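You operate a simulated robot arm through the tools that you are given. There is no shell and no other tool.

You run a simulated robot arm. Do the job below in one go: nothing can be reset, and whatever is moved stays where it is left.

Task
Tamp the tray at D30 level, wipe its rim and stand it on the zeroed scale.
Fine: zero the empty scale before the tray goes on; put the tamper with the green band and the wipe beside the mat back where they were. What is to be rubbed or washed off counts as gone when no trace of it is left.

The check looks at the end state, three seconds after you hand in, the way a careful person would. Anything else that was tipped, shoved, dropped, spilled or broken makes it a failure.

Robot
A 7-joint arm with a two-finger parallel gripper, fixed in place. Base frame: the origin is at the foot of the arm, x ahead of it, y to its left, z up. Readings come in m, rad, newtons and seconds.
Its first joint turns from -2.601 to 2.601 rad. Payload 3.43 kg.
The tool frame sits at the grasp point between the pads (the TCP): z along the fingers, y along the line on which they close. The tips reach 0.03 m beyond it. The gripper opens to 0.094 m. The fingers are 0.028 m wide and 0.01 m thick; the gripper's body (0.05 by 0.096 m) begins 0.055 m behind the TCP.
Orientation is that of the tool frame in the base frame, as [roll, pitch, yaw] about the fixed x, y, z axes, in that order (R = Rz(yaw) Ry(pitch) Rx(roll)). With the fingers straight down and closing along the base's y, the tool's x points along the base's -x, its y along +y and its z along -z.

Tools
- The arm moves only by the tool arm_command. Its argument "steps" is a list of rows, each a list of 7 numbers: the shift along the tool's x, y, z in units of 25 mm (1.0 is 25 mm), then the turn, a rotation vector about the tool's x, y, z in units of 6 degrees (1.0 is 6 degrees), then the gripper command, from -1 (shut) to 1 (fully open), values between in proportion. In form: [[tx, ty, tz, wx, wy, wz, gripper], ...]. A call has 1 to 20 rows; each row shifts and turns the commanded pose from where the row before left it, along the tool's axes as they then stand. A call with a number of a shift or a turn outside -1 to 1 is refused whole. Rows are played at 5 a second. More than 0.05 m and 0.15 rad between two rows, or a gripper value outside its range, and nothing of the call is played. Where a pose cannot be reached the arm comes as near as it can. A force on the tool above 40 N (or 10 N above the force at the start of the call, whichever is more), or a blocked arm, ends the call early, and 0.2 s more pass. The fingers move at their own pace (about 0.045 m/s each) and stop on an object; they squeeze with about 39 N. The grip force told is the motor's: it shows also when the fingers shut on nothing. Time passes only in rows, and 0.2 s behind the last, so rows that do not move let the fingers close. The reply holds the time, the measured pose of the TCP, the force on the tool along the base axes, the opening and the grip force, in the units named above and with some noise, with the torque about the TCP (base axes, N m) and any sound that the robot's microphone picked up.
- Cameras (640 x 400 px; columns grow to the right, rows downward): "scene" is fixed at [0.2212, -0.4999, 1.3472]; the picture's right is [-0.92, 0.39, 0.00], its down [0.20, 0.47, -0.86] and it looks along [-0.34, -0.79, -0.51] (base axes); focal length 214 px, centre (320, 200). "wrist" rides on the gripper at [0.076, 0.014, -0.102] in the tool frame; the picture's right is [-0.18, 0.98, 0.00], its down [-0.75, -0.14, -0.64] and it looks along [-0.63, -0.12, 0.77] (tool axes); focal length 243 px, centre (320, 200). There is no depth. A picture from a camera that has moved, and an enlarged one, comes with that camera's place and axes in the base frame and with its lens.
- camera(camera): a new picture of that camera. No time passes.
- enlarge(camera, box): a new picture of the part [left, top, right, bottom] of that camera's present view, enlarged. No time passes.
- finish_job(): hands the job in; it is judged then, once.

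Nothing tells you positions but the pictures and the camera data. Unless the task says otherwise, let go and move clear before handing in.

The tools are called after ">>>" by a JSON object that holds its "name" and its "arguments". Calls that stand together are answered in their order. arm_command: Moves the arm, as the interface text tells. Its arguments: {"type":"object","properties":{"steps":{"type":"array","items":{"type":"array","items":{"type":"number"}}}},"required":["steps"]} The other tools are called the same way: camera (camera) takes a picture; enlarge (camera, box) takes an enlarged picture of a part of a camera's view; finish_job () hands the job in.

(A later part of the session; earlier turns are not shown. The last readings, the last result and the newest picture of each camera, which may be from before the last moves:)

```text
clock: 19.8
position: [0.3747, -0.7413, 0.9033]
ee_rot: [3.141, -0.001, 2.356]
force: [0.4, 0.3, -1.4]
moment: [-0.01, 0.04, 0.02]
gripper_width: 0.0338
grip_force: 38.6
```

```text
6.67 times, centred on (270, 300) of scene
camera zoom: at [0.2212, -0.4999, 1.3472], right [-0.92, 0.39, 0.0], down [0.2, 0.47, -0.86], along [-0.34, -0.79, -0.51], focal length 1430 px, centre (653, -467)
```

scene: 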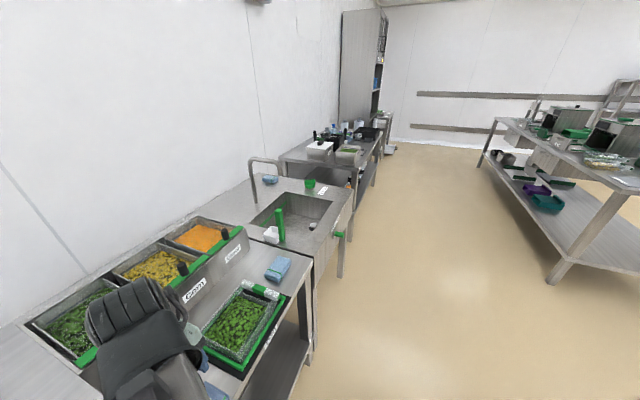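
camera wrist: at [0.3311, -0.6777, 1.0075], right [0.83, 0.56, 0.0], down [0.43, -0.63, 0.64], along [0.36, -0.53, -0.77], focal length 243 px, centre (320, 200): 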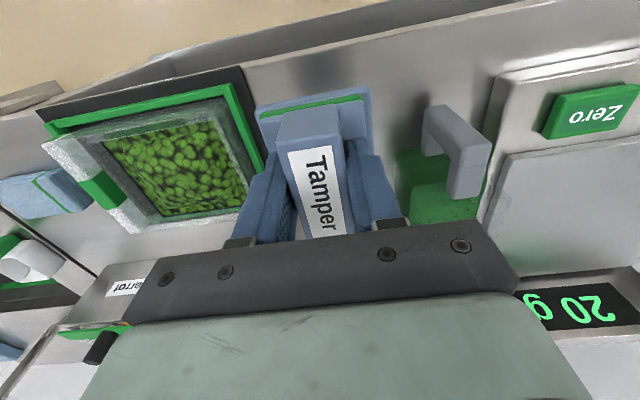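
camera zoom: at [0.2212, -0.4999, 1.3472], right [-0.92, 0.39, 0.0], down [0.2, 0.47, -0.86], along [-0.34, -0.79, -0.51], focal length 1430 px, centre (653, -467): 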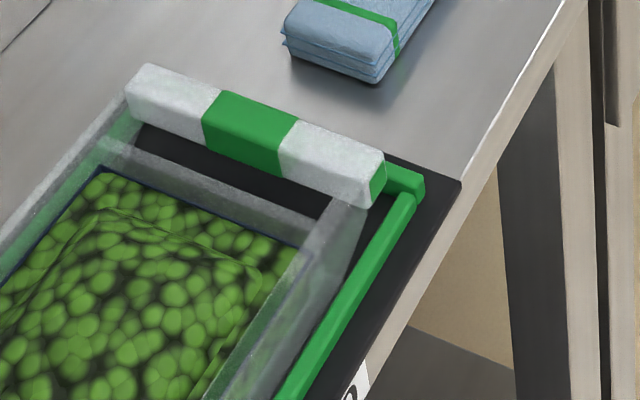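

I worked out the layout along the 45° bench: table about z 0.752, tray rim about 0.787, the pea pocket about 122 × 108 mm centred near (0.296, -0.884), tamper foot about 66 mm square. I'll carry the tamper over the pocket at clear height.

>>> {"name": "arm_command", "arguments": {"steps": [[-0.257, -0.896, 0, 0, 0, 0, -1], [-0.257, -0.896, 0, 0, 0, 0, -1], [-0.257, -0.896, 0, 0, 0, 0, -1], [-0.257, -0.896, 0, 0, 0, 0, -1], [-0.257, -0.896, 0, 0, 0, 0, -1], [-0.257, -0.896, 0, 0, 0, 0, -1], [-0.257, -0.896, 0, 0, 0, 0, -1], [0, 0, 0, 0, 0, 0, -1]]}}

>>> {"name": "camera", "arguments": {"camera": "wrist"}}

>>> {"name": "enlarge", "arguments": {"camera": "wrist", "box": [200, 20, 460, 240]}}

>>> {"name": "enlarge", "arguments": {"camera": "scene", "box": [160, 230, 320, 400]}}

```text
clock: 21.6
position: [0.2919, -0.8832, 0.9042]
ee_rot: [-3.142, -0.002, 2.356]
force: [-0.1, -0.2, -1.1]
moment: [0.01, -0.02, 0.03]
gripper_width: 0.0337
grip_force: 39.0
```

```text
taken
camera wrist: at [0.2493, -0.8203, 1.007], right [0.83, 0.56, 0.0], down [0.43, -0.63, 0.64], along [0.36, -0.53, -0.77], focal length 243 px, centre (320, 200)
```

wrist: 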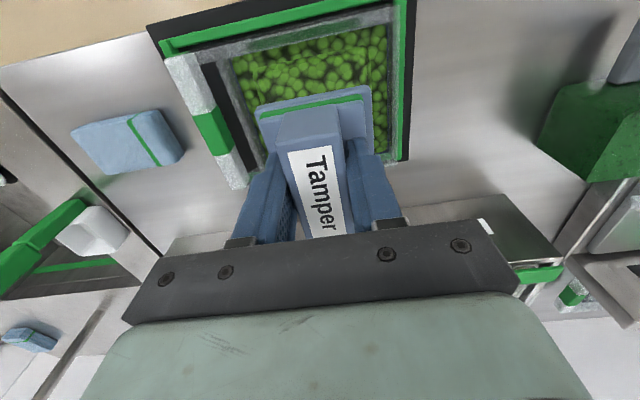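

```text
1.82 times, centred on (330, 130) of wrist
camera zoom: at [0.2493, -0.8203, 1.007], right [0.83, 0.56, 0.0], down [0.43, -0.63, 0.64], along [0.36, -0.53, -0.77], focal length 441 px, centre (302, 327)
```

zoom: 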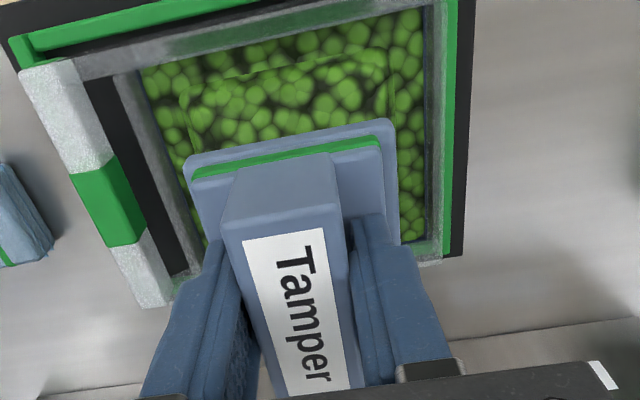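

```text
2.35 times, centred on (240, 315) of scene
camera zoom: at [0.2212, -0.4999, 1.3472], right [-0.92, 0.39, 0.0], down [0.2, 0.47, -0.86], along [-0.34, -0.79, -0.51], focal length 505 px, centre (508, -71)
```

zoom: 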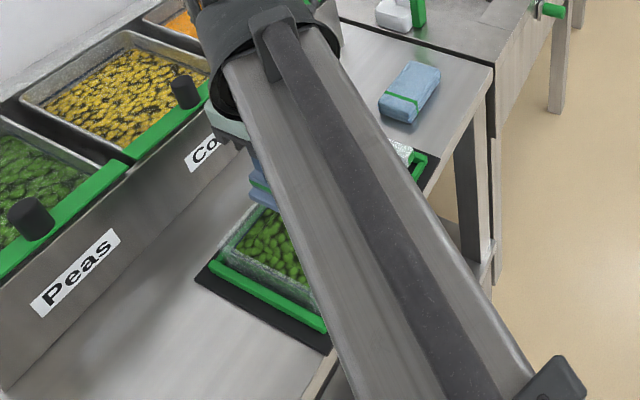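

Good overhead view: the mound spans roughly 90 × 90 mm inside the pocket and the tamper hangs centred over it. I'll lower gently until it makes contact.

>>> {"name": "arm_command", "arguments": {"steps": [[0, 0, 0.9, 0, 0, 0, -1], [0, 0, 0.6, 0, 0, 0, -1], [0, 0, 0.2, 0, 0, 0, -1], [0, 0, 0, 0, 0, 0, -1]]}}

>>> {"name": "enlarge", "arguments": {"camera": "wrist", "box": [200, 20, 460, 240]}}

```text
clock: 22.6
position: [0.2936, -0.8841, 0.8633]
ee_rot: [-3.141, 0.001, 2.355]
force: [-1.1, 0.0, -1.1]
moment: [-0.02, 0.02, 0.01]
gripper_width: 0.0337
grip_force: 38.7
```

```text
1.82 times, centred on (330, 130) of wrist
camera zoom: at [0.2492, -0.8199, 0.9652], right [0.83, 0.56, 0.0], down [0.43, -0.63, 0.64], along [0.36, -0.53, -0.77], focal length 441 px, centre (302, 327)
```

zoom: 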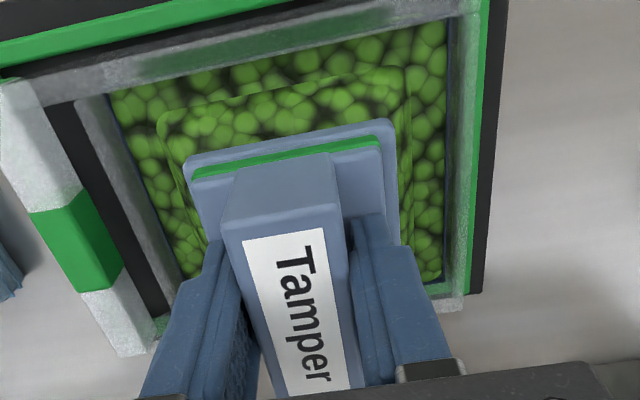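

>>> {"name": "arm_command", "arguments": {"steps": [[0, 0, 0.2, 0, 0, 0, -1], [0, 0, 0.2, 0, 0, 0, -1], [0, 0, 0, 0, 0, 0, -1]]}}

>>> {"name": "enlarge", "arguments": {"camera": "wrist", "box": [200, 20, 460, 240]}}

```text
clock: 23.4
position: [0.2927, -0.8842, 0.8531]
ee_rot: [3.142, -0.001, 2.357]
force: [-0.6, -0.6, -0.3]
moment: [0.0, -0.01, 0.01]
gripper_width: 0.0337
grip_force: 39.2
```

```text
1.82 times, centred on (330, 130) of wrist
camera zoom: at [0.2492, -0.8201, 0.9552], right [0.83, 0.56, 0.0], down [0.43, -0.63, 0.64], along [0.36, -0.53, -0.77], focal length 441 px, centre (302, 327)
```

zoom: 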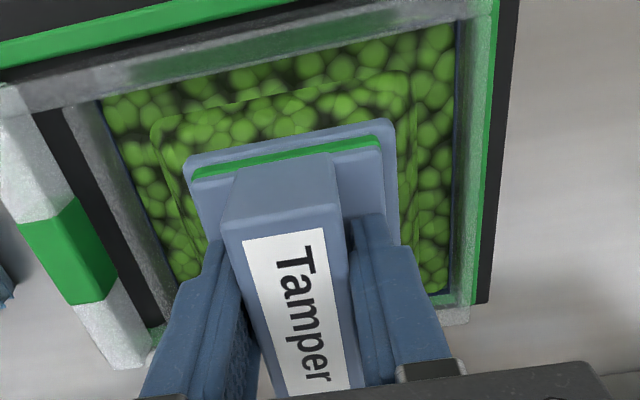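

>>> {"name": "arm_command", "arguments": {"steps": [[0, 0, 0.16, 0, 0, 0, -1], [0, 0, 0.16, 0, 0, 0, -1], [0, 0, 0, 0, 0, 0, -1]]}}

>>> {"name": "enlarge", "arguments": {"camera": "wrist", "box": [200, 20, 460, 240]}}

```text
clock: 24.2
position: [0.2938, -0.8832, 0.844]
ee_rot: [-3.141, 0.0, 2.358]
force: [0.2, 0.8, -1.6]
moment: [-0.02, 0.0, -0.01]
gripper_width: 0.0335
grip_force: 38.5
```

```text
1.82 times, centred on (330, 130) of wrist
camera zoom: at [0.2502, -0.8199, 0.9473], right [0.83, 0.56, 0.0], down [0.43, -0.63, 0.64], along [0.36, -0.53, -0.77], focal length 441 px, centre (302, 327)
```

zoom: 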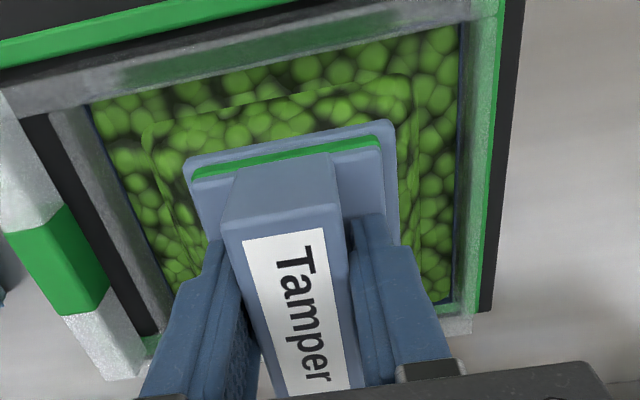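

>>> {"name": "arm_command", "arguments": {"steps": [[0, 0, 0.12, 0, 0, 0, -1], [0, 0, 0.12, 0, 0, 0, -1], [0, 0, 0, 0, 0, 0, -1]]}}

>>> {"name": "enlarge", "arguments": {"camera": "wrist", "box": [200, 20, 460, 240]}}

```text
clock: 25.0
position: [0.2933, -0.8826, 0.8384]
ee_rot: [3.141, -0.001, 2.356]
force: [0.0, -0.3, -0.9]
moment: [0.0, 0.02, 0.01]
gripper_width: 0.0341
grip_force: 38.8
```

```text
1.82 times, centred on (330, 130) of wrist
camera zoom: at [0.2504, -0.8192, 0.9417], right [0.83, 0.56, 0.0], down [0.43, -0.63, 0.64], along [0.36, -0.53, -0.77], focal length 441 px, centre (302, 327)
```

zoom: 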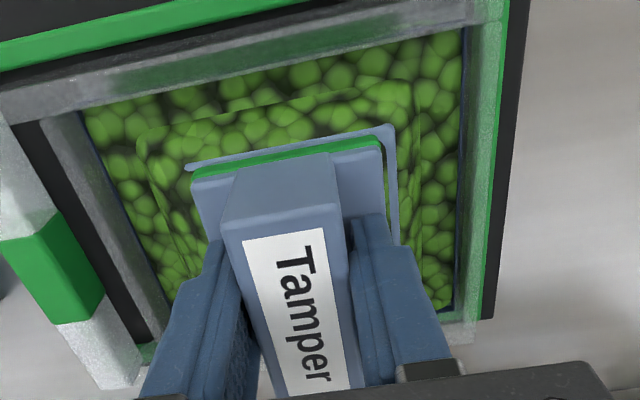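

The tamper foot is starting to sink into the mound with little force. I'll keep pressing slowly.

>>> {"name": "arm_command", "arguments": {"steps": [[0, 0, 0.1, 0, 0, 0, -1], [0, 0, 0.1, 0, 0, 0, -1], [0, 0, 0, 0, 0, 0, -1], [0, 0, 0, 0, 0, 0, -1]]}}

>>> {"name": "enlarge", "arguments": {"camera": "wrist", "box": [200, 20, 460, 240]}}

```text
clock: 26.0
position: [0.2927, -0.8834, 0.8361]
ee_rot: [-3.14, 0.001, 2.356]
force: [2.6, -2.5, 24.3]
moment: [0.12, 0.07, 0.04]
gripper_width: 0.0337
grip_force: 39.1
```

```text
1.82 times, centred on (330, 130) of wrist
camera zoom: at [0.2499, -0.819, 0.9384], right [0.83, 0.56, 0.0], down [0.43, -0.63, 0.64], along [0.36, -0.53, -0.77], focal length 441 px, centre (302, 327)
```

zoom: 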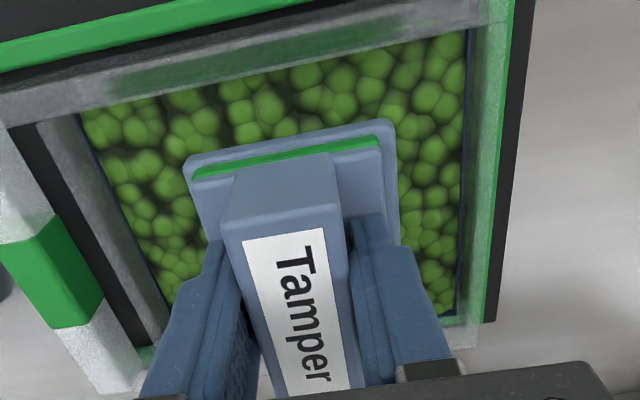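

Force rose to 24 N and the mound is gone: the surface now looks flat. I'll lift straight up and verify.

>>> {"name": "arm_command", "arguments": {"steps": [[0, 0, -0.3, 0, 0, 0, -1], [0, 0, -0.7, 0, 0, 0, -1], [0, 0, -1, 0, 0, 0, -1], [0, 0, -1, 0, 0, 0, -1], [0, 0, 0, 0, 0, 0, -1]]}}

>>> {"name": "camera", "arguments": {"camera": "wrist"}}

>>> {"name": "enlarge", "arguments": {"camera": "wrist", "box": [200, 0, 460, 220]}}

```text
clock: 27.2
position: [0.2942, -0.8843, 0.9096]
ee_rot: [-3.141, 0.0, 2.355]
force: [-0.5, -0.1, -2.4]
moment: [0.05, -0.01, -0.02]
gripper_width: 0.0338
grip_force: 39.0
```

```text
taken
camera wrist: at [0.2506, -0.821, 1.0123], right [0.83, 0.56, 0.0], down [0.43, -0.63, 0.64], along [0.36, -0.53, -0.77], focal length 243 px, centre (320, 200)
```

wrist: 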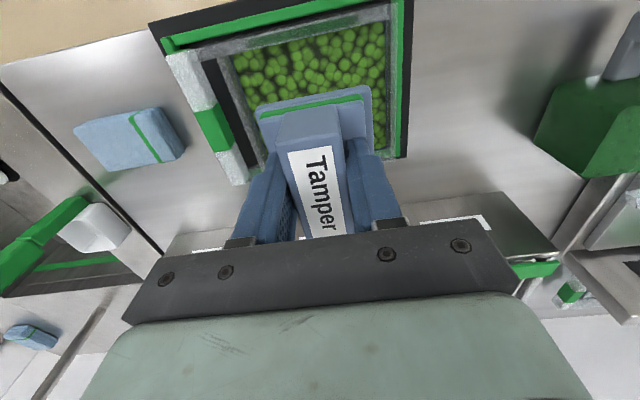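

```text
1.82 times, centred on (330, 110) of wrist
camera zoom: at [0.2506, -0.821, 1.0123], right [0.83, 0.56, 0.0], down [0.43, -0.63, 0.64], along [0.36, -0.53, -0.77], focal length 441 px, centre (302, 364)
```

zoom: 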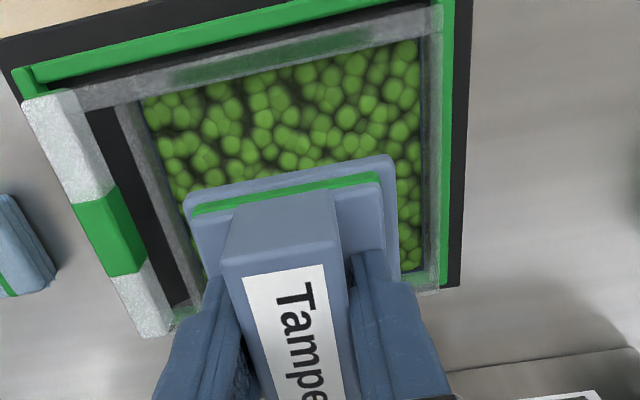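

Peas are level now. I'll carry the tamper back to where it stood.

>>> {"name": "arm_command", "arguments": {"steps": [[0.256, 0.9, 0, 0, 0, 0, -1], [0.256, 0.9, 0, 0, 0, 0, -1], [0.256, 0.9, 0, 0, 0, 0, -1], [0.256, 0.9, 0, 0, 0, 0, -1], [0.256, 0.9, 0, 0, 0, 0, -1], [0.256, 0.9, 0, 0, 0, 0, -1], [0.256, 0.9, 0, 0, 0, 0, -1], [0, 0, 0, 0, 0, 0, -1]]}}

>>> {"name": "camera", "arguments": {"camera": "wrist"}}

>>> {"name": "enlarge", "arguments": {"camera": "wrist", "box": [220, 20, 420, 220]}}

>>> {"name": "enlarge", "arguments": {"camera": "wrist", "box": [30, 70, 280, 240]}}

>>> {"name": "enlarge", "arguments": {"camera": "scene", "box": [200, 270, 300, 380]}}

```text
clock: 29.0
position: [0.3741, -0.7397, 0.9106]
ee_rot: [3.141, 0.0, 2.356]
force: [0.0, 0.4, -1.8]
moment: [0.04, 0.0, -0.01]
gripper_width: 0.0337
grip_force: 39.0
```

```text
taken
camera wrist: at [0.3308, -0.6759, 1.013], right [0.83, 0.56, 0.0], down [0.43, -0.63, 0.64], along [0.36, -0.53, -0.77], focal length 243 px, centre (320, 200)
```

wrist: 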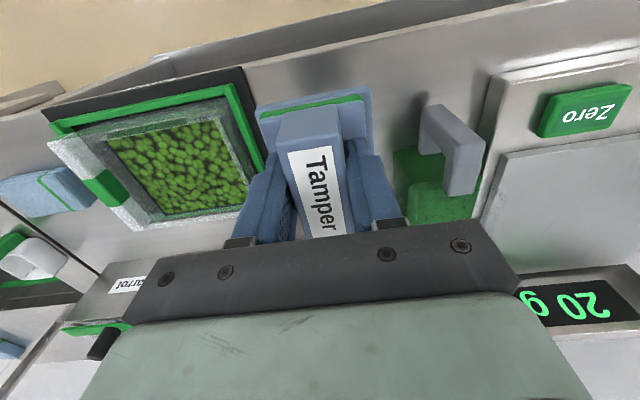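

```text
2.00 times, centred on (320, 120) of wrist
camera zoom: at [0.3308, -0.6759, 1.013], right [0.83, 0.56, 0.0], down [0.43, -0.63, 0.64], along [0.36, -0.53, -0.77], focal length 485 px, centre (320, 360)
```

zoom: 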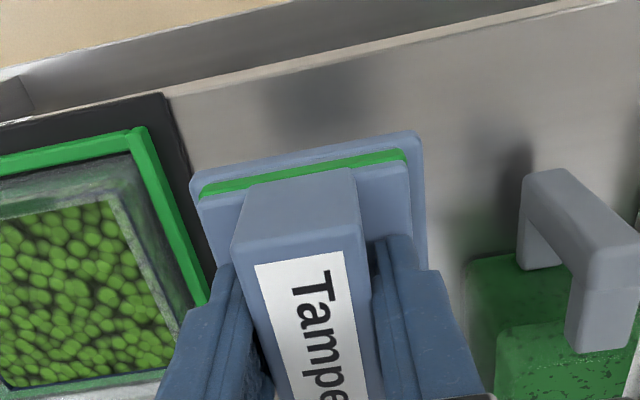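

```text
2.35 times, centred on (155, 155) of wrist
camera zoom: at [0.3308, -0.6759, 1.013], right [0.83, 0.56, 0.0], down [0.43, -0.63, 0.64], along [0.36, -0.53, -0.77], focal length 571 px, centre (708, 306)
```

zoom: 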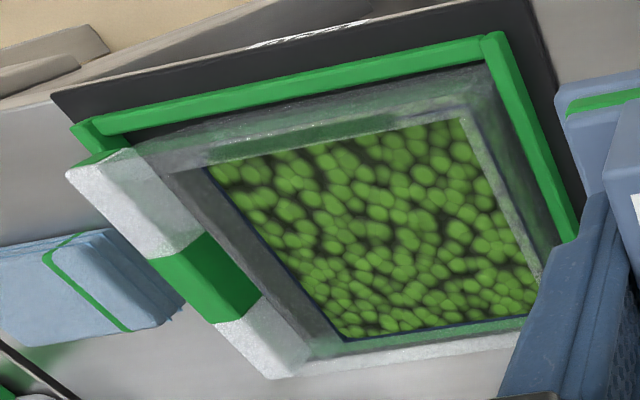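

```text
3.64 times, centred on (250, 325) of scene
camera zoom: at [0.2212, -0.4999, 1.3472], right [-0.92, 0.39, 0.0], down [0.2, 0.47, -0.86], along [-0.34, -0.79, -0.51], focal length 780 px, centre (574, -254)
```

zoom: 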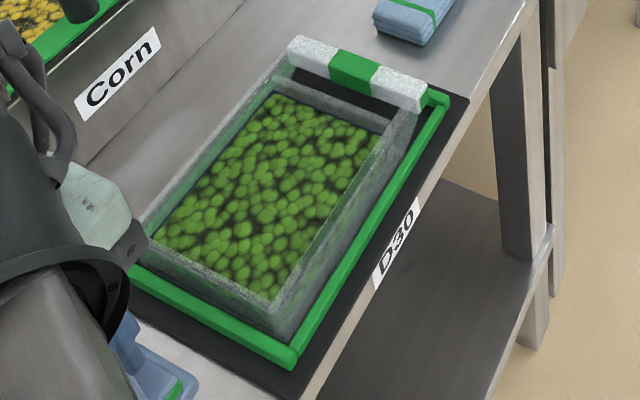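

Tray is flat. Lowering the tamper back onto its spot.

>>> {"name": "arm_command", "arguments": {"steps": [[0, 0, 1, 0, 0, 0, -1], [0, 0, 1, 0, 0, 0, -1], [0, 0, 1, 0, 0, 0, -1], [0, 0, 0.6, 0, 0, 0, -1], [0, 0, 0.3, 0, 0, 0, -1], [0, 0, 0, 0, 0, 0, -1]]}}

```text
clock: 30.4
position: [0.3728, -0.74, 0.8123]
ee_rot: [3.141, -0.001, 2.356]
force: [-0.4, 0.1, -1.8]
moment: [-0.01, -0.01, 0.0]
gripper_width: 0.0338
grip_force: 38.8
```

>>> {"name": "arm_command", "arguments": {"steps": [[-0.02, 0, 0.08, 0, 0, 0, -1], [-0.02, 0, 0.08, 0, 0, 0, -1], [0, 0, 0, 0, 0, 0, -1]]}}

```text
clock: 31.2
position: [0.3736, -0.74, 0.8084]
ee_rot: [3.141, -0.001, 2.357]
force: [0.0, 0.3, -1.0]
moment: [0.01, 0.0, 0.03]
gripper_width: 0.0339
grip_force: 38.9
```

>>> {"name": "arm_command", "arguments": {"steps": [[0, 0, 0.05, 0, 0, 0, -1], [0, 0, 0.05, 0, 0, 0, -1], [0, 0, 0, 0, 0, 0, -1]]}}

```text
clock: 32.0
position: [0.3736, -0.7405, 0.8059]
ee_rot: [-3.141, 0.001, 2.354]
force: [-1.6, 2.6, 13.3]
moment: [0.02, 0.07, -0.05]
gripper_width: 0.0339
grip_force: 38.8
```

Firm contact on the bench; releasing gently and rising.

>>> {"name": "arm_command", "arguments": {"steps": [[0, 0, -0.04, 0, 0, 0, -1], [0, 0, 0, 0, 0, 0, -0.1], [0, 0, 0, 0, 0, 0, 0.1], [0, 0, 0, 0, 0, 0, 0.1], [0, 0, -0.5, 0, 0, 0, 0.1], [0, 0, -1, 0, 0, 0, 0.1], [0, 0, -1, 0, 0, 0, 0.1], [0, 0, -1, 0, 0, 0, 0.1], [0, 0, 0, 0, 0, 0, 0.1]]}}

>>> {"name": "camera", "arguments": {"camera": "wrist"}}

>>> {"name": "enlarge", "arguments": {"camera": "wrist", "box": [240, 20, 400, 200]}}

```text
clock: 34.0
position: [0.3744, -0.742, 0.895]
ee_rot: [-3.142, -0.001, 2.356]
force: [0.3, -0.3, 0.0]
moment: [0.01, 0.02, 0.01]
gripper_width: 0.0516
grip_force: 0.1
```

```text
taken
camera wrist: at [0.3308, -0.6779, 0.9975], right [0.83, 0.56, 0.0], down [0.43, -0.63, 0.64], along [0.36, -0.53, -0.77], focal length 243 px, centre (320, 200)
```

wrist: 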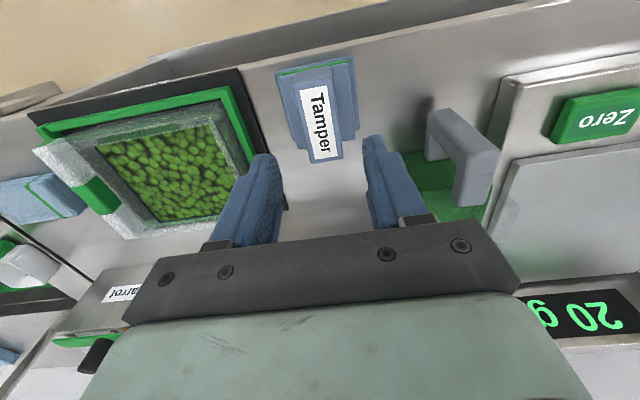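

```text
2.22 times, centred on (320, 110) of wrist
camera zoom: at [0.3308, -0.6779, 0.9975], right [0.83, 0.56, 0.0], down [0.43, -0.63, 0.64], along [0.36, -0.53, -0.77], focal length 539 px, centre (320, 400)
```

zoom: 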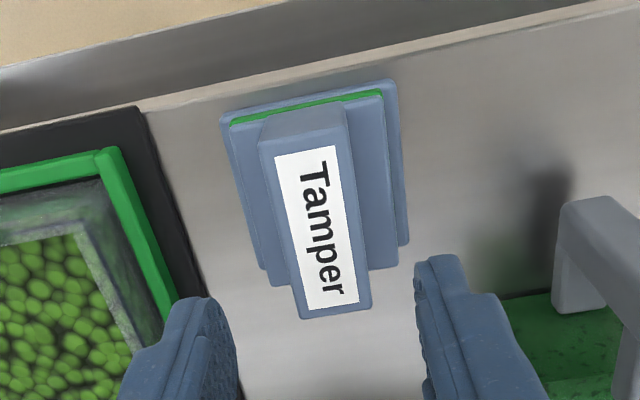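

The tamper is back in place. Now the wipe: it lies at about bench position near (0.15, -1.03), ~1.04 m out, so I'll need to tilt the tool outward. First I rise, move toward it and turn the gripper a quarter turn.

>>> {"name": "arm_command", "arguments": {"steps": [[0, 0, -1, 0, 0, 0, 0.1], [0, 0, -1, 0, 0, 0, 0.1], [0, 0, -1, 0, 0, 0, 0.5], [0, -1, -1, 0, 0, 0, 1], [0, -1, 0, 0, 0, 0, 1], [0, -1, 0, 0, 0, 0, 1], [0, -1, 0, 0, 0, 0, 1], [0, -1, 0, 0, 0, 0, 1], [0, -1, 0, 0, 0, 0, 1], [0, -1, 0, 0, 0, 0, 1], [0, -1, 0, 0, 0, 0, 1]]}}

>>> {"name": "arm_command", "arguments": {"steps": [[0, 0, 0, 0, 0, -1, 1], [0, 0, 0, 0, 0, -1, 1], [0, 0, 0, 0, 0, -1, 1], [0, 0, 0, 0, 0, -1, 1], [0, 0, 0, 0, 0, -1, 1], [0, 0, 0, 0, 0, -1, 1], [0, 0, 0, 0, 0, -1, 1], [0, 0, 0, 0, 0, -1, 1], [0, 0, 0, 0, 0, -1, 1], [0, 0, 0, 0, 0, -1, 1], [0, 0, 0, 0, 0, -1, 1], [0, 0, 0, 0, 0, -1, 1], [0, 0, 0, 0, 0, -1, 1], [0, 0, 0, 0, 0, -1, 1], [0, 0, 0, 0, 0, -1, 1]]}}

>>> {"name": "camera", "arguments": {"camera": "wrist"}}

>>> {"name": "camera", "arguments": {"camera": "scene"}}

```text
clock: 36.4
position: [0.2332, -0.882, 0.9928]
ee_rot: [-3.142, 0.001, 2.355]
force: [-0.1, 0.6, 0.1]
moment: [0.01, -0.01, -0.01]
gripper_width: 0.0939
grip_force: 0.0
```

```text
clock: 39.6
position: [0.2328, -0.8828, 0.9937]
ee_rot: [3.14, 0.001, -2.355]
force: [-0.2, 0.6, -0.1]
moment: [0.0, 0.0, -0.03]
gripper_width: 0.0939
grip_force: 0.2
```

```text
taken
camera wrist: at [0.169, -0.9267, 1.0966], right [-0.57, 0.82, 0.0], down [0.63, 0.43, 0.64], along [0.53, 0.36, -0.77], focal length 243 px, centre (320, 200)
```

wrist: 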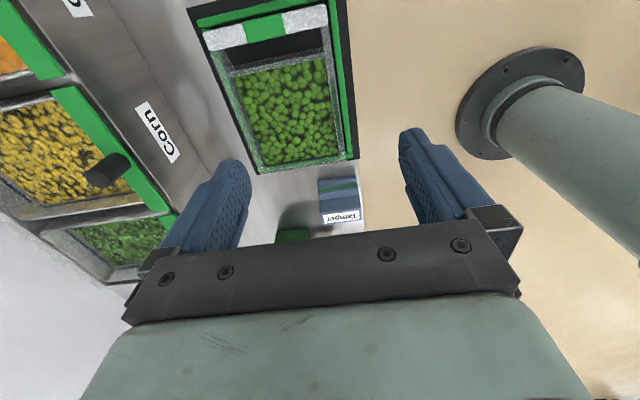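

```text
taken
```

scene: 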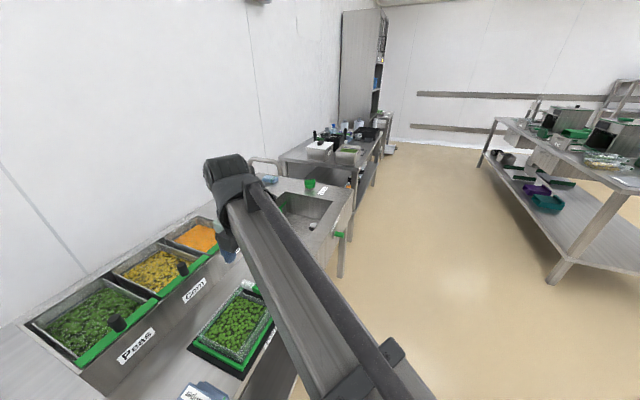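

>>> {"name": "enlarge", "arguments": {"camera": "wrist", "box": [190, 0, 370, 190]}}

>>> {"name": "enlarge", "arguments": {"camera": "wrist", "box": [300, 20, 370, 100]}}

>>> {"name": "enlarge", "arguments": {"camera": "wrist", "box": [300, 90, 370, 170]}}

>>> {"name": "enlarge", "arguments": {"camera": "wrist", "box": [200, 40, 270, 120]}}

>>> {"name": "enlarge", "arguments": {"camera": "wrist", "box": [225, 100, 295, 180]}}

```text
2.11 times, centred on (280, 95) of wrist
camera zoom: at [0.169, -0.9267, 1.0966], right [-0.57, 0.82, 0.0], down [0.63, 0.43, 0.64], along [0.53, 0.36, -0.77], focal length 511 px, centre (404, 421)
```

zoom: 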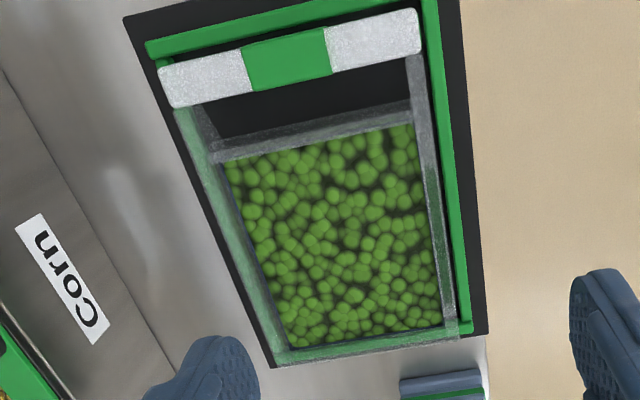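

```text
5.00 times, centred on (335, 60) of wrist
camera zoom: at [0.169, -0.9267, 1.0966], right [-0.57, 0.82, 0.0], down [0.63, 0.43, 0.64], along [0.53, 0.36, -0.77], focal length 1213 px, centre (245, 900)
```

zoom: 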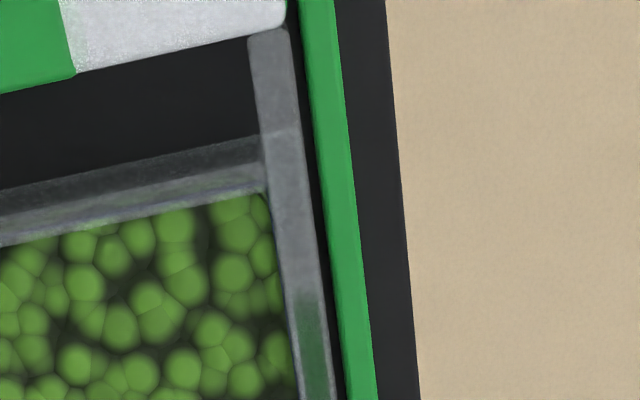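

```text
5.00 times, centred on (335, 130) of wrist
camera zoom: at [0.169, -0.9267, 1.0966], right [-0.57, 0.82, 0.0], down [0.63, 0.43, 0.64], along [0.53, 0.36, -0.77], focal length 1213 px, centre (245, 550)
```

zoom: 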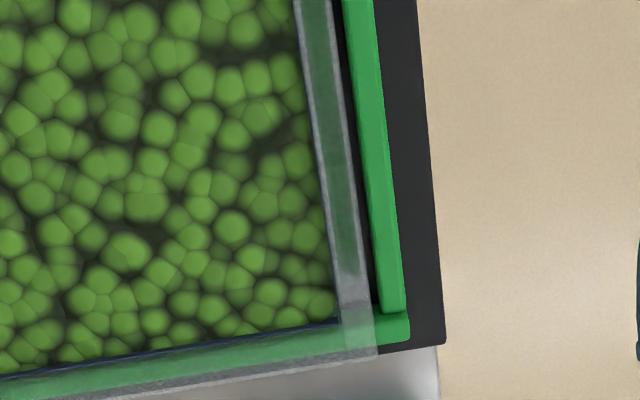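

```text
5.00 times, centred on (235, 80) of wrist
camera zoom: at [0.169, -0.9267, 1.0966], right [-0.57, 0.82, 0.0], down [0.63, 0.43, 0.64], along [0.53, 0.36, -0.77], focal length 1213 px, centre (745, 800)
```

zoom: 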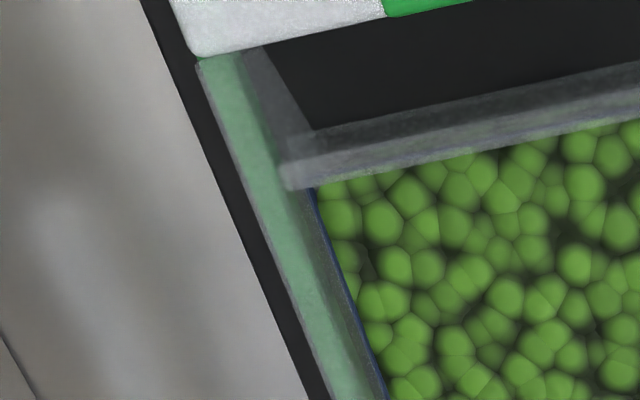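

```text
5.00 times, centred on (260, 140) of wrist
camera zoom: at [0.169, -0.9267, 1.0966], right [-0.57, 0.82, 0.0], down [0.63, 0.43, 0.64], along [0.53, 0.36, -0.77], focal length 1213 px, centre (620, 500)
```

zoom: 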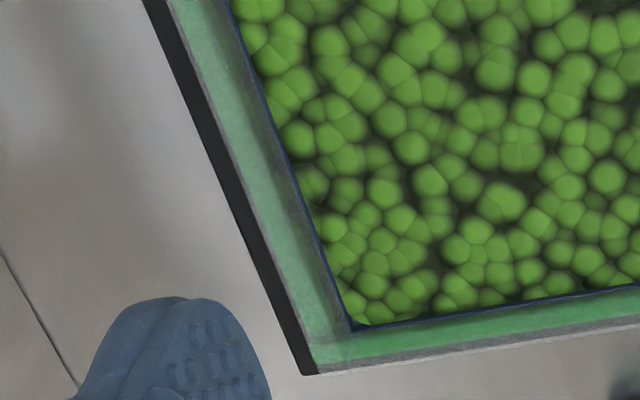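

The smear is on the near (robot-side) rim, running about from u=-0.46 to -0.37 along the bench; other rims are clean. Now I tilt the tool 30° outward toward the wipe and hover over it.

>>> {"name": "arm_command", "arguments": {"steps": [[0, 0, 0, 0, 1, 0, 1], [0, 0, 0, 0, 1, 0, 1], [0, 0, 0, 0, 1, 0, 1], [0, 0, 0, 0, 1, 0, 1], [0, 0, 0, 0, 1, 0, 1], [0.35, -0.28, 0.99, 0, 0, 0, 1], [0.35, -0.28, 0.99, 0, 0, 0, 1], [0.35, -0.28, 0.99, 0, 0, 0, 1], [0.35, -0.28, 0.99, 0, 0, 0, 1], [0, 0, 0, 0, 0, 0, 1]]}}

>>> {"name": "camera", "arguments": {"camera": "wrist"}}

>>> {"name": "camera", "arguments": {"camera": "scene"}}

```text
clock: 41.8
position: [0.1958, -0.9593, 0.9264]
ee_rot: [-3.141, -0.525, -2.357]
force: [0.7, -0.3, 0.3]
moment: [-0.02, 0.05, 0.01]
gripper_width: 0.0942
grip_force: 0.2
```

```text
taken
camera wrist: at [0.1758, -0.9597, 1.0527], right [-0.58, 0.81, -0.09], down [0.79, 0.59, 0.18], along [0.2, 0.03, -0.98], focal length 243 px, centre (320, 200)
```

wrist: 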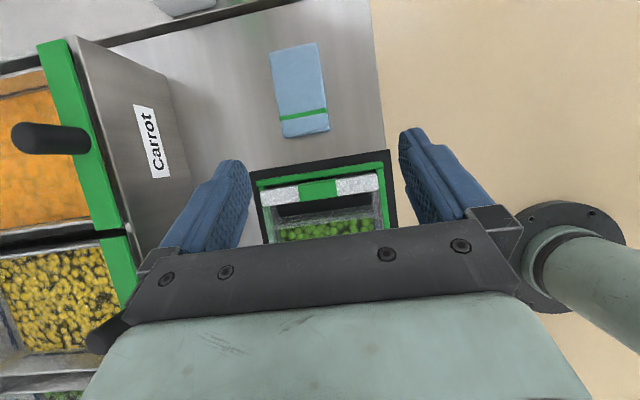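

```text
taken
```

scene: 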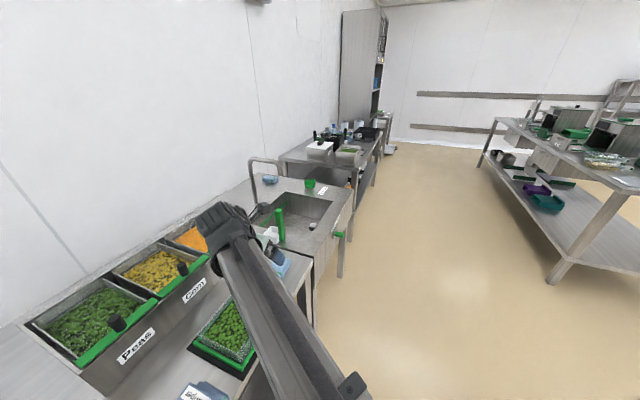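

The tilted pose works and the camera now looks nearly straight down on the wipe: about u -0.674…-0.585, v 0.812…0.865. I'll zoom to check its thickness and edges.

>>> {"name": "enlarge", "arguments": {"camera": "wrist", "box": [240, 30, 360, 150]}}

>>> {"name": "enlarge", "arguments": {"camera": "scene", "box": [240, 220, 320, 300]}}

>>> {"name": "enlarge", "arguments": {"camera": "wrist", "box": [240, 140, 410, 250]}}

```text
3.33 times, centred on (300, 90) of wrist
camera zoom: at [0.1758, -0.9597, 1.0527], right [-0.58, 0.81, -0.09], down [0.79, 0.59, 0.18], along [0.2, 0.03, -0.98], focal length 809 px, centre (387, 567)
```

zoom: 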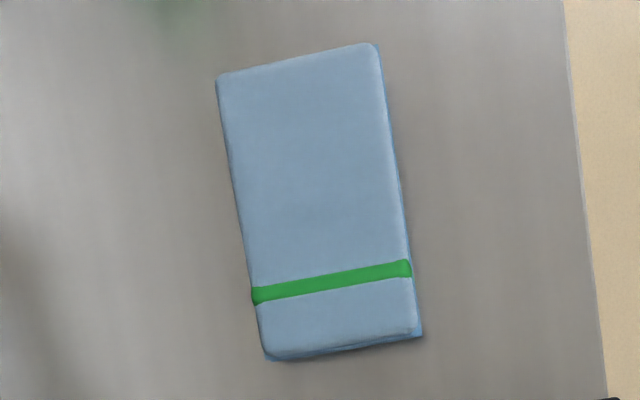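

```text
5.00 times, centred on (280, 260) of scene
camera zoom: at [0.2212, -0.4999, 1.3472], right [-0.92, 0.39, 0.0], down [0.2, 0.47, -0.86], along [-0.34, -0.79, -0.51], focal length 1072 px, centre (520, -100)
```

zoom: 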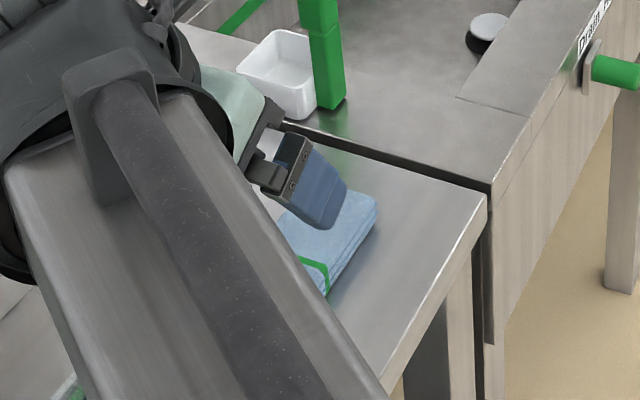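

```text
3.64 times, centred on (325, 195) of wrist
camera zoom: at [0.1758, -0.9597, 1.0527], right [-0.58, 0.81, -0.09], down [0.79, 0.59, 0.18], along [0.2, 0.03, -0.98], focal length 882 px, centre (302, 218)
```

zoom: 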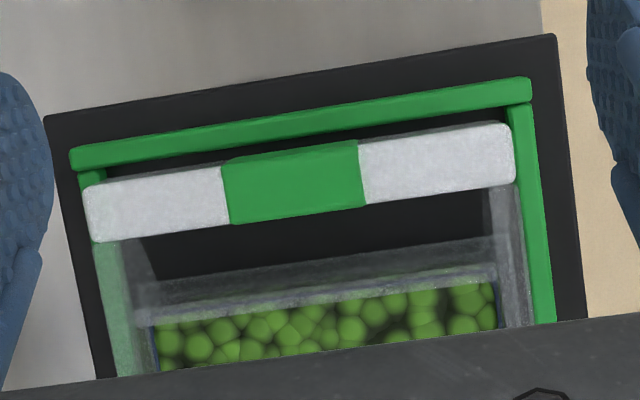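

The wipe is square to the bench, 89 × 52 mm, about 18 mm thick. I'll descend with the fingers straddling its width near the band, stopping above it first.

>>> {"name": "arm_command", "arguments": {"steps": [[0.016, -0.184, 0.9, 0, 0, 0, 1], [0.016, -0.184, 0.9, 0, 0, 0, 1], [0.016, -0.184, 0.9, 0, 0, 0, 1], [0.016, -0.184, 0.9, 0, 0, 0, 1], [0.016, -0.184, 0.9, 0, 0, 0, 1], [0, 0, 0, 0, 0, 0, 1]]}}

>>> {"name": "camera", "arguments": {"camera": "wrist"}}

>>> {"name": "enlarge", "arguments": {"camera": "scene", "box": [220, 220, 320, 320]}}

```text
clock: 43.2
position: [0.1689, -1.0161, 0.8295]
ee_rot: [3.14, -0.524, -2.356]
force: [0.3, -0.2, -0.3]
moment: [0.01, 0.01, 0.01]
gripper_width: 0.094
grip_force: 0.0
```

```text
taken
camera wrist: at [0.1494, -1.016, 0.9558], right [-0.58, 0.81, -0.09], down [0.79, 0.59, 0.18], along [0.2, 0.03, -0.98], focal length 243 px, centre (320, 200)
```

wrist: 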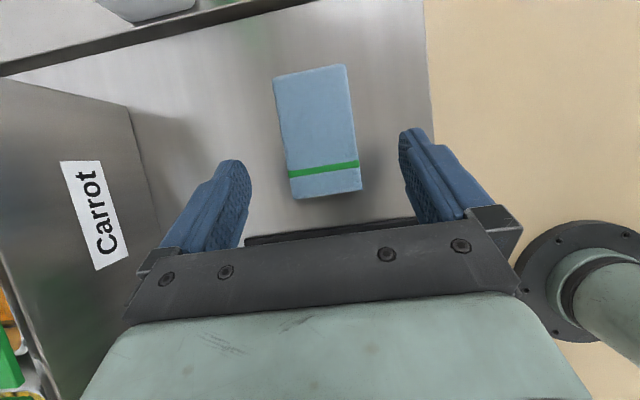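

```text
4.00 times, centred on (270, 270) of scene
camera zoom: at [0.2212, -0.4999, 1.3472], right [-0.92, 0.39, 0.0], down [0.2, 0.47, -0.86], along [-0.34, -0.79, -0.51], focal length 858 px, centre (520, -80)
```

zoom: 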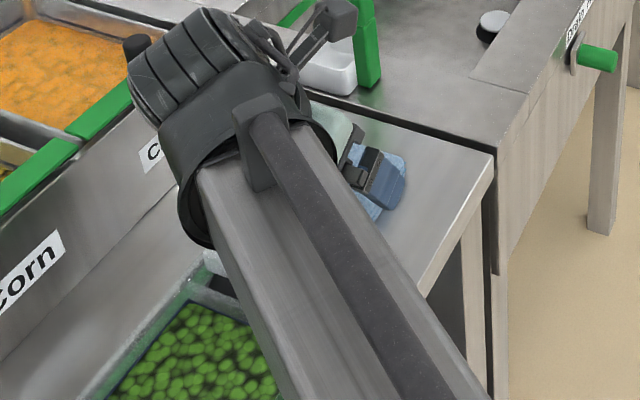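

>>> {"name": "arm_command", "arguments": {"steps": [[-0.25, -0.08, 0.433, 0, 0, 0, 1], [-0.25, 0, 0.433, 0, 0, 0, 1], [-0.2, 0, 0.346, 0, 0, 0, 1], [0, 0, 0, 0, 0, 0, 1]]}}

>>> {"name": "camera", "arguments": {"camera": "wrist"}}

>>> {"name": "enlarge", "arguments": {"camera": "wrist", "box": [200, 60, 460, 260]}}

```text
clock: 44.2
position: [0.1725, -1.0176, 0.7936]
ee_rot: [-3.141, -0.524, -2.356]
force: [-0.1, 0.7, 0.2]
moment: [-0.05, -0.01, -0.01]
gripper_width: 0.0941
grip_force: 0.1
```

```text
taken
camera wrist: at [0.1513, -1.0179, 0.9209], right [-0.58, 0.81, -0.09], down [0.79, 0.59, 0.18], along [0.2, 0.03, -0.98], focal length 243 px, centre (320, 200)
```

wrist: 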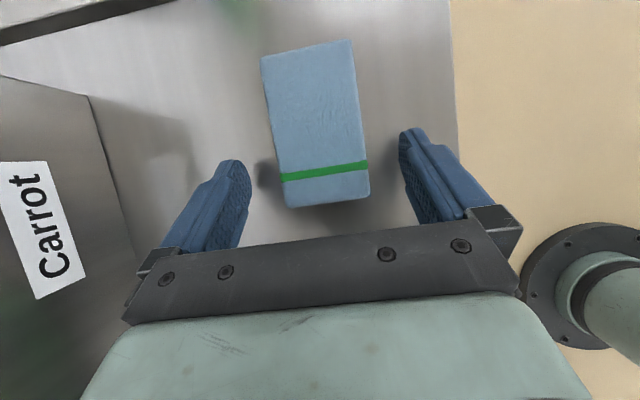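

```text
2.00 times, centred on (330, 160) of wrist
camera zoom: at [0.1513, -1.0179, 0.9209], right [-0.58, 0.81, -0.09], down [0.79, 0.59, 0.18], along [0.2, 0.03, -0.98], focal length 485 px, centre (300, 280)
```

zoom: 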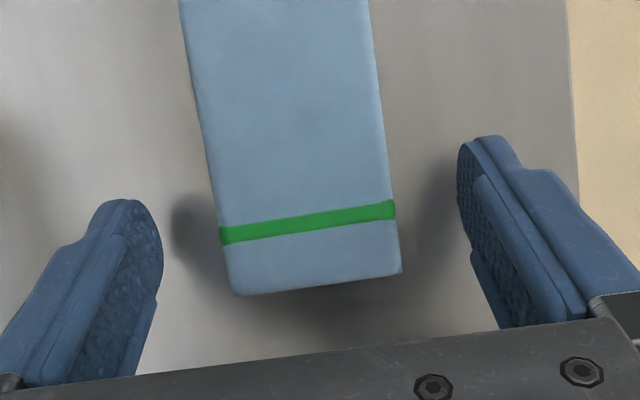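

>>> {"name": "arm_command", "arguments": {"steps": [[-0.08, 0, 0.138, 0, 0, 0, 1], [0, 0, 0, 0, 0, 0, 1]]}}

```text
clock: 44.8
position: [0.1719, -1.0178, 0.7894]
ee_rot: [-3.141, -0.523, -2.357]
force: [-0.2, -0.7, -0.3]
moment: [-0.02, 0.03, 0.0]
gripper_width: 0.094
grip_force: 0.1
```

>>> {"name": "arm_command", "arguments": {"steps": [[-0.05, 0, 0.087, 0, 0, 0, 1], [0, 0, 0, 0, 0, 0, 1]]}}

```text
clock: 45.4
position: [0.1722, -1.017, 0.7879]
ee_rot: [-3.141, -0.525, -2.357]
force: [1.1, -0.4, 0.1]
moment: [0.03, -0.01, 0.03]
gripper_width: 0.094
grip_force: 0.0
```

Fingers sit just above the bench at either side of the wipe; closing on it.

>>> {"name": "arm_command", "arguments": {"steps": [[0, 0, 0, 0, 0, 0, 0.5], [0, 0, 0, 0, 0, 0, 0.1], [0, 0, 0, 0, 0, 0, -1], [0, 0, 0, 0, 0, 0, -1], [0, 0, 0, 0, 0, 0, -1], [0, 0, 0, 0, 0, 0, -1]]}}

>>> {"name": "camera", "arguments": {"camera": "wrist"}}

>>> {"name": "enlarge", "arguments": {"camera": "wrist", "box": [200, 60, 460, 260]}}

```text
clock: 46.8
position: [0.1723, -1.0177, 0.7862]
ee_rot: [-3.14, -0.524, -2.358]
force: [-1.0, -0.1, 0.0]
moment: [0.01, 0.0, -0.04]
gripper_width: 0.0528
grip_force: 39.4
```

```text
taken
camera wrist: at [0.1523, -1.0179, 0.9146], right [-0.58, 0.81, -0.09], down [0.79, 0.59, 0.18], along [0.2, 0.03, -0.98], focal length 243 px, centre (320, 200)
```

wrist: 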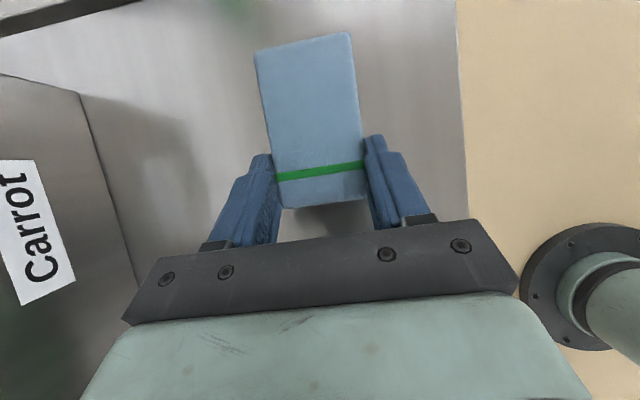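

```text
2.00 times, centred on (330, 160) of wrist
camera zoom: at [0.1523, -1.0179, 0.9146], right [-0.58, 0.81, -0.09], down [0.79, 0.59, 0.18], along [0.2, 0.03, -0.98], focal length 485 px, centre (300, 280)
```

zoom: 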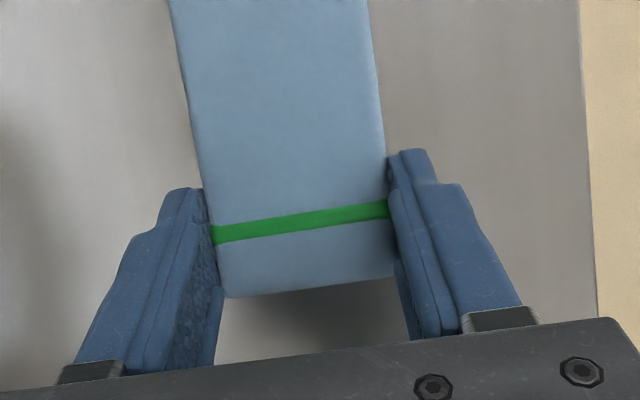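

Wipe gripped (53 mm). Lifting straight up and checking it stays level in the grip.

>>> {"name": "arm_command", "arguments": {"steps": [[0.15, 0, -0.26, 0, 0, 0, -1], [0.35, 0, -0.606, 0, 0, 0, -1], [0.5, 0, -0.866, 0, 0, 0, -1], [0.5, 0, -0.866, 0, 0, 0, -1], [0.5, 0, -0.866, 0, 0, 0, -1], [0, 0, 0, 0, 0, 0, -1]]}}

>>> {"name": "enlarge", "arguments": {"camera": "wrist", "box": [160, 0, 480, 260]}}

>>> {"name": "enlarge", "arguments": {"camera": "scene", "box": [200, 180, 340, 320]}}

```text
clock: 48.2
position: [0.173, -1.0167, 0.8868]
ee_rot: [-3.14, -0.523, -2.356]
force: [-0.8, 0.6, -0.5]
moment: [0.04, 0.01, 0.0]
gripper_width: 0.0524
grip_force: 38.5
```

```text
1.54 times, centred on (320, 130) of wrist
camera zoom: at [0.1528, -1.018, 1.0139], right [-0.58, 0.81, -0.09], down [0.79, 0.59, 0.18], along [0.2, 0.03, -0.98], focal length 373 px, centre (320, 308)
```

zoom: 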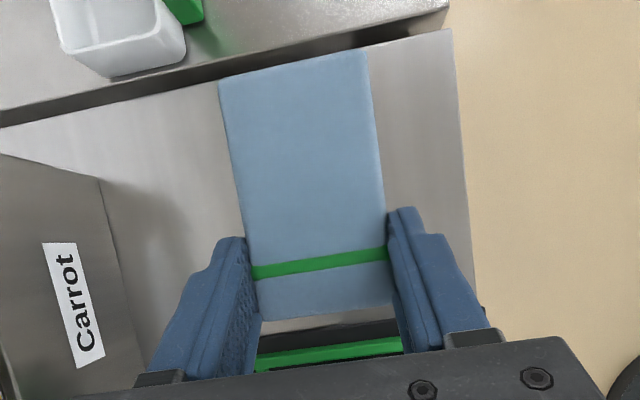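

```text
2.86 times, centred on (270, 250) of scene
camera zoom: at [0.2212, -0.4999, 1.3472], right [-0.92, 0.39, 0.0], down [0.2, 0.47, -0.86], along [-0.34, -0.79, -0.51], focal length 613 px, centre (463, 57)
```

zoom: 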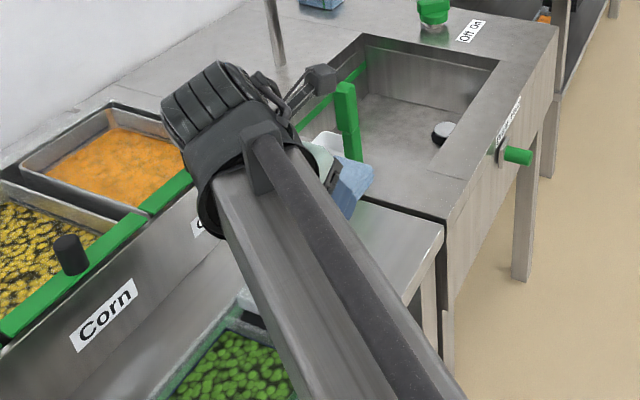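

The wipe came up level. I'll carry it over the tray's near rim at clear height.

>>> {"name": "arm_command", "arguments": {"steps": [[-0.814, 0.339, -0.472, 0, 0, 0, -1], [-0.814, 0.339, -0.472, 0, 0, 0, -1], [-0.814, 0.339, -0.472, 0, 0, 0, -1], [-0.814, 0.339, -0.472, 0, 0, 0, -1], [-0.814, 0.339, -0.472, 0, 0, 0, -1], [-0.814, 0.339, -0.472, 0, 0, 0, -1], [-0.814, 0.339, -0.472, 0, 0, 0, -1], [-0.814, 0.339, -0.472, 0, 0, 0, -1], [-0.814, 0.339, -0.472, 0, 0, 0, -1], [0, 0, 0, 0, 0, 0, -1]]}}

>>> {"name": "camera", "arguments": {"camera": "wrist"}}

>>> {"name": "camera", "arguments": {"camera": "scene"}}

```text
clock: 50.4
position: [0.2676, -0.813, 0.8874]
ee_rot: [-3.141, -0.523, -2.357]
force: [0.6, 0.0, 0.1]
moment: [-0.01, -0.02, -0.02]
gripper_width: 0.0527
grip_force: 39.2
```

```text
taken
camera wrist: at [0.2474, -0.8144, 1.0147], right [-0.58, 0.81, -0.09], down [0.79, 0.59, 0.18], along [0.2, 0.03, -0.98], focal length 243 px, centre (320, 200)
```

wrist: 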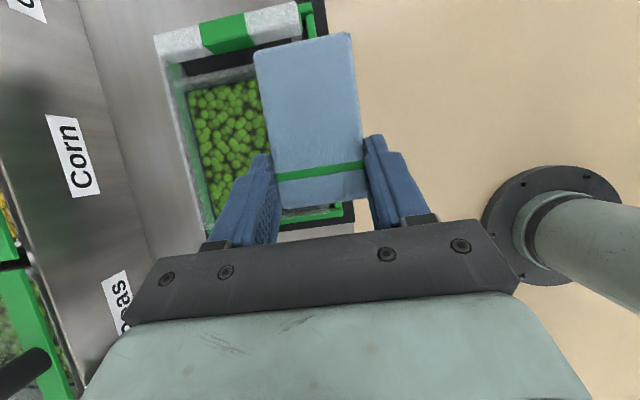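

```text
taken
```

scene: 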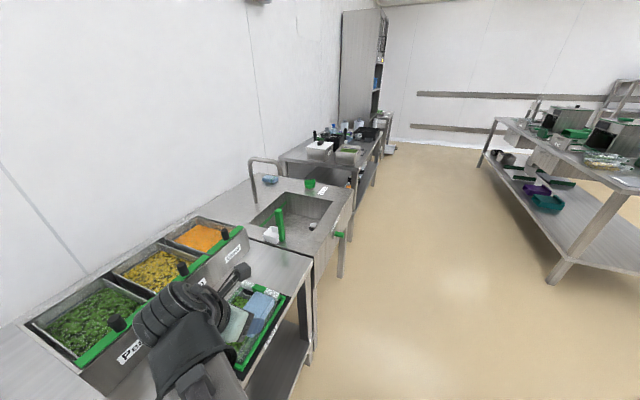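

>>> {"name": "arm_command", "arguments": {"steps": [[-0.5, 0, 0.866, 0, 0, 0, -1], [-0.5, 0, 0.866, 0, 0, 0, -1], [0, 0, 0, 0, 0, 0, -1]]}}

>>> {"name": "enlarge", "arguments": {"camera": "scene", "box": [200, 270, 300, 380]}}

>>> {"name": "enlarge", "arguments": {"camera": "wrist", "box": [160, 0, 420, 240]}}

```text
clock: 51.2
position: [0.2703, -0.8139, 0.8381]
ee_rot: [3.141, -0.524, -2.356]
force: [0.3, 0.2, 0.1]
moment: [-0.01, -0.02, -0.01]
gripper_width: 0.0528
grip_force: 38.6
```

```text
3.64 times, centred on (250, 325) of scene
camera zoom: at [0.2212, -0.4999, 1.3472], right [-0.92, 0.39, 0.0], down [0.2, 0.47, -0.86], along [-0.34, -0.79, -0.51], focal length 780 px, centre (574, -254)
```

zoom: 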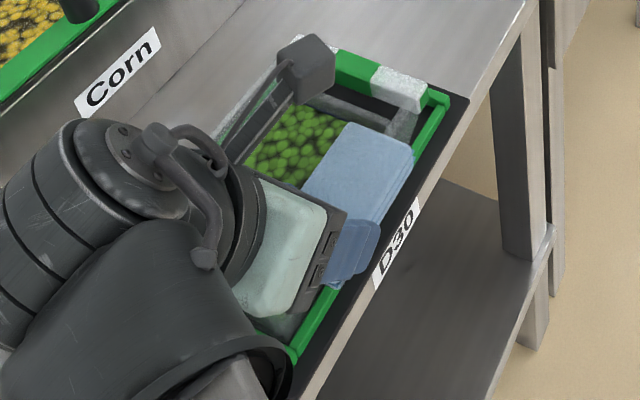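

```text
1.67 times, centred on (290, 120) of wrist
camera zoom: at [0.2489, -0.8147, 0.9656], right [-0.58, 0.81, -0.09], down [0.79, 0.59, 0.18], along [0.2, 0.03, -0.98], focal length 404 px, centre (370, 333)
```

zoom: 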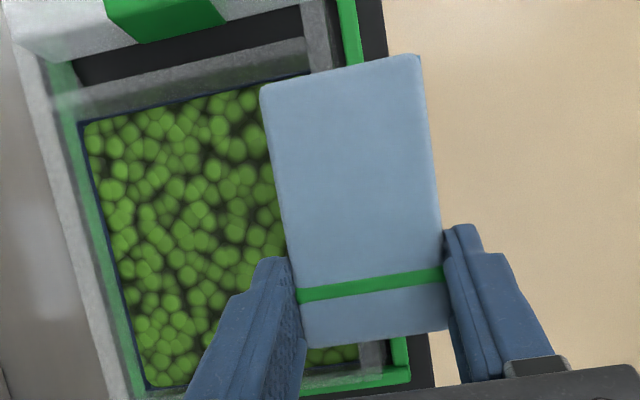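

>>> {"name": "arm_command", "arguments": {"steps": [[-0.1, 0.24, 0.173, 0, 0, 0, -1], [-0.1, 0, 0.173, 0, 0, 0, -1], [0, 0, 0, 0, 0, 0, -1]]}}

```text
clock: 52.0
position: [0.2645, -0.8096, 0.8324]
ee_rot: [-3.135, -0.529, -2.358]
force: [0.9, 4.7, 13.3]
moment: [0.13, -0.25, 0.08]
gripper_width: 0.0527
grip_force: 39.4
stopped in row 3: the force on the tool passed its limit at 42 N (the readings are from after the stop); the commanded pose is now the measured one
```

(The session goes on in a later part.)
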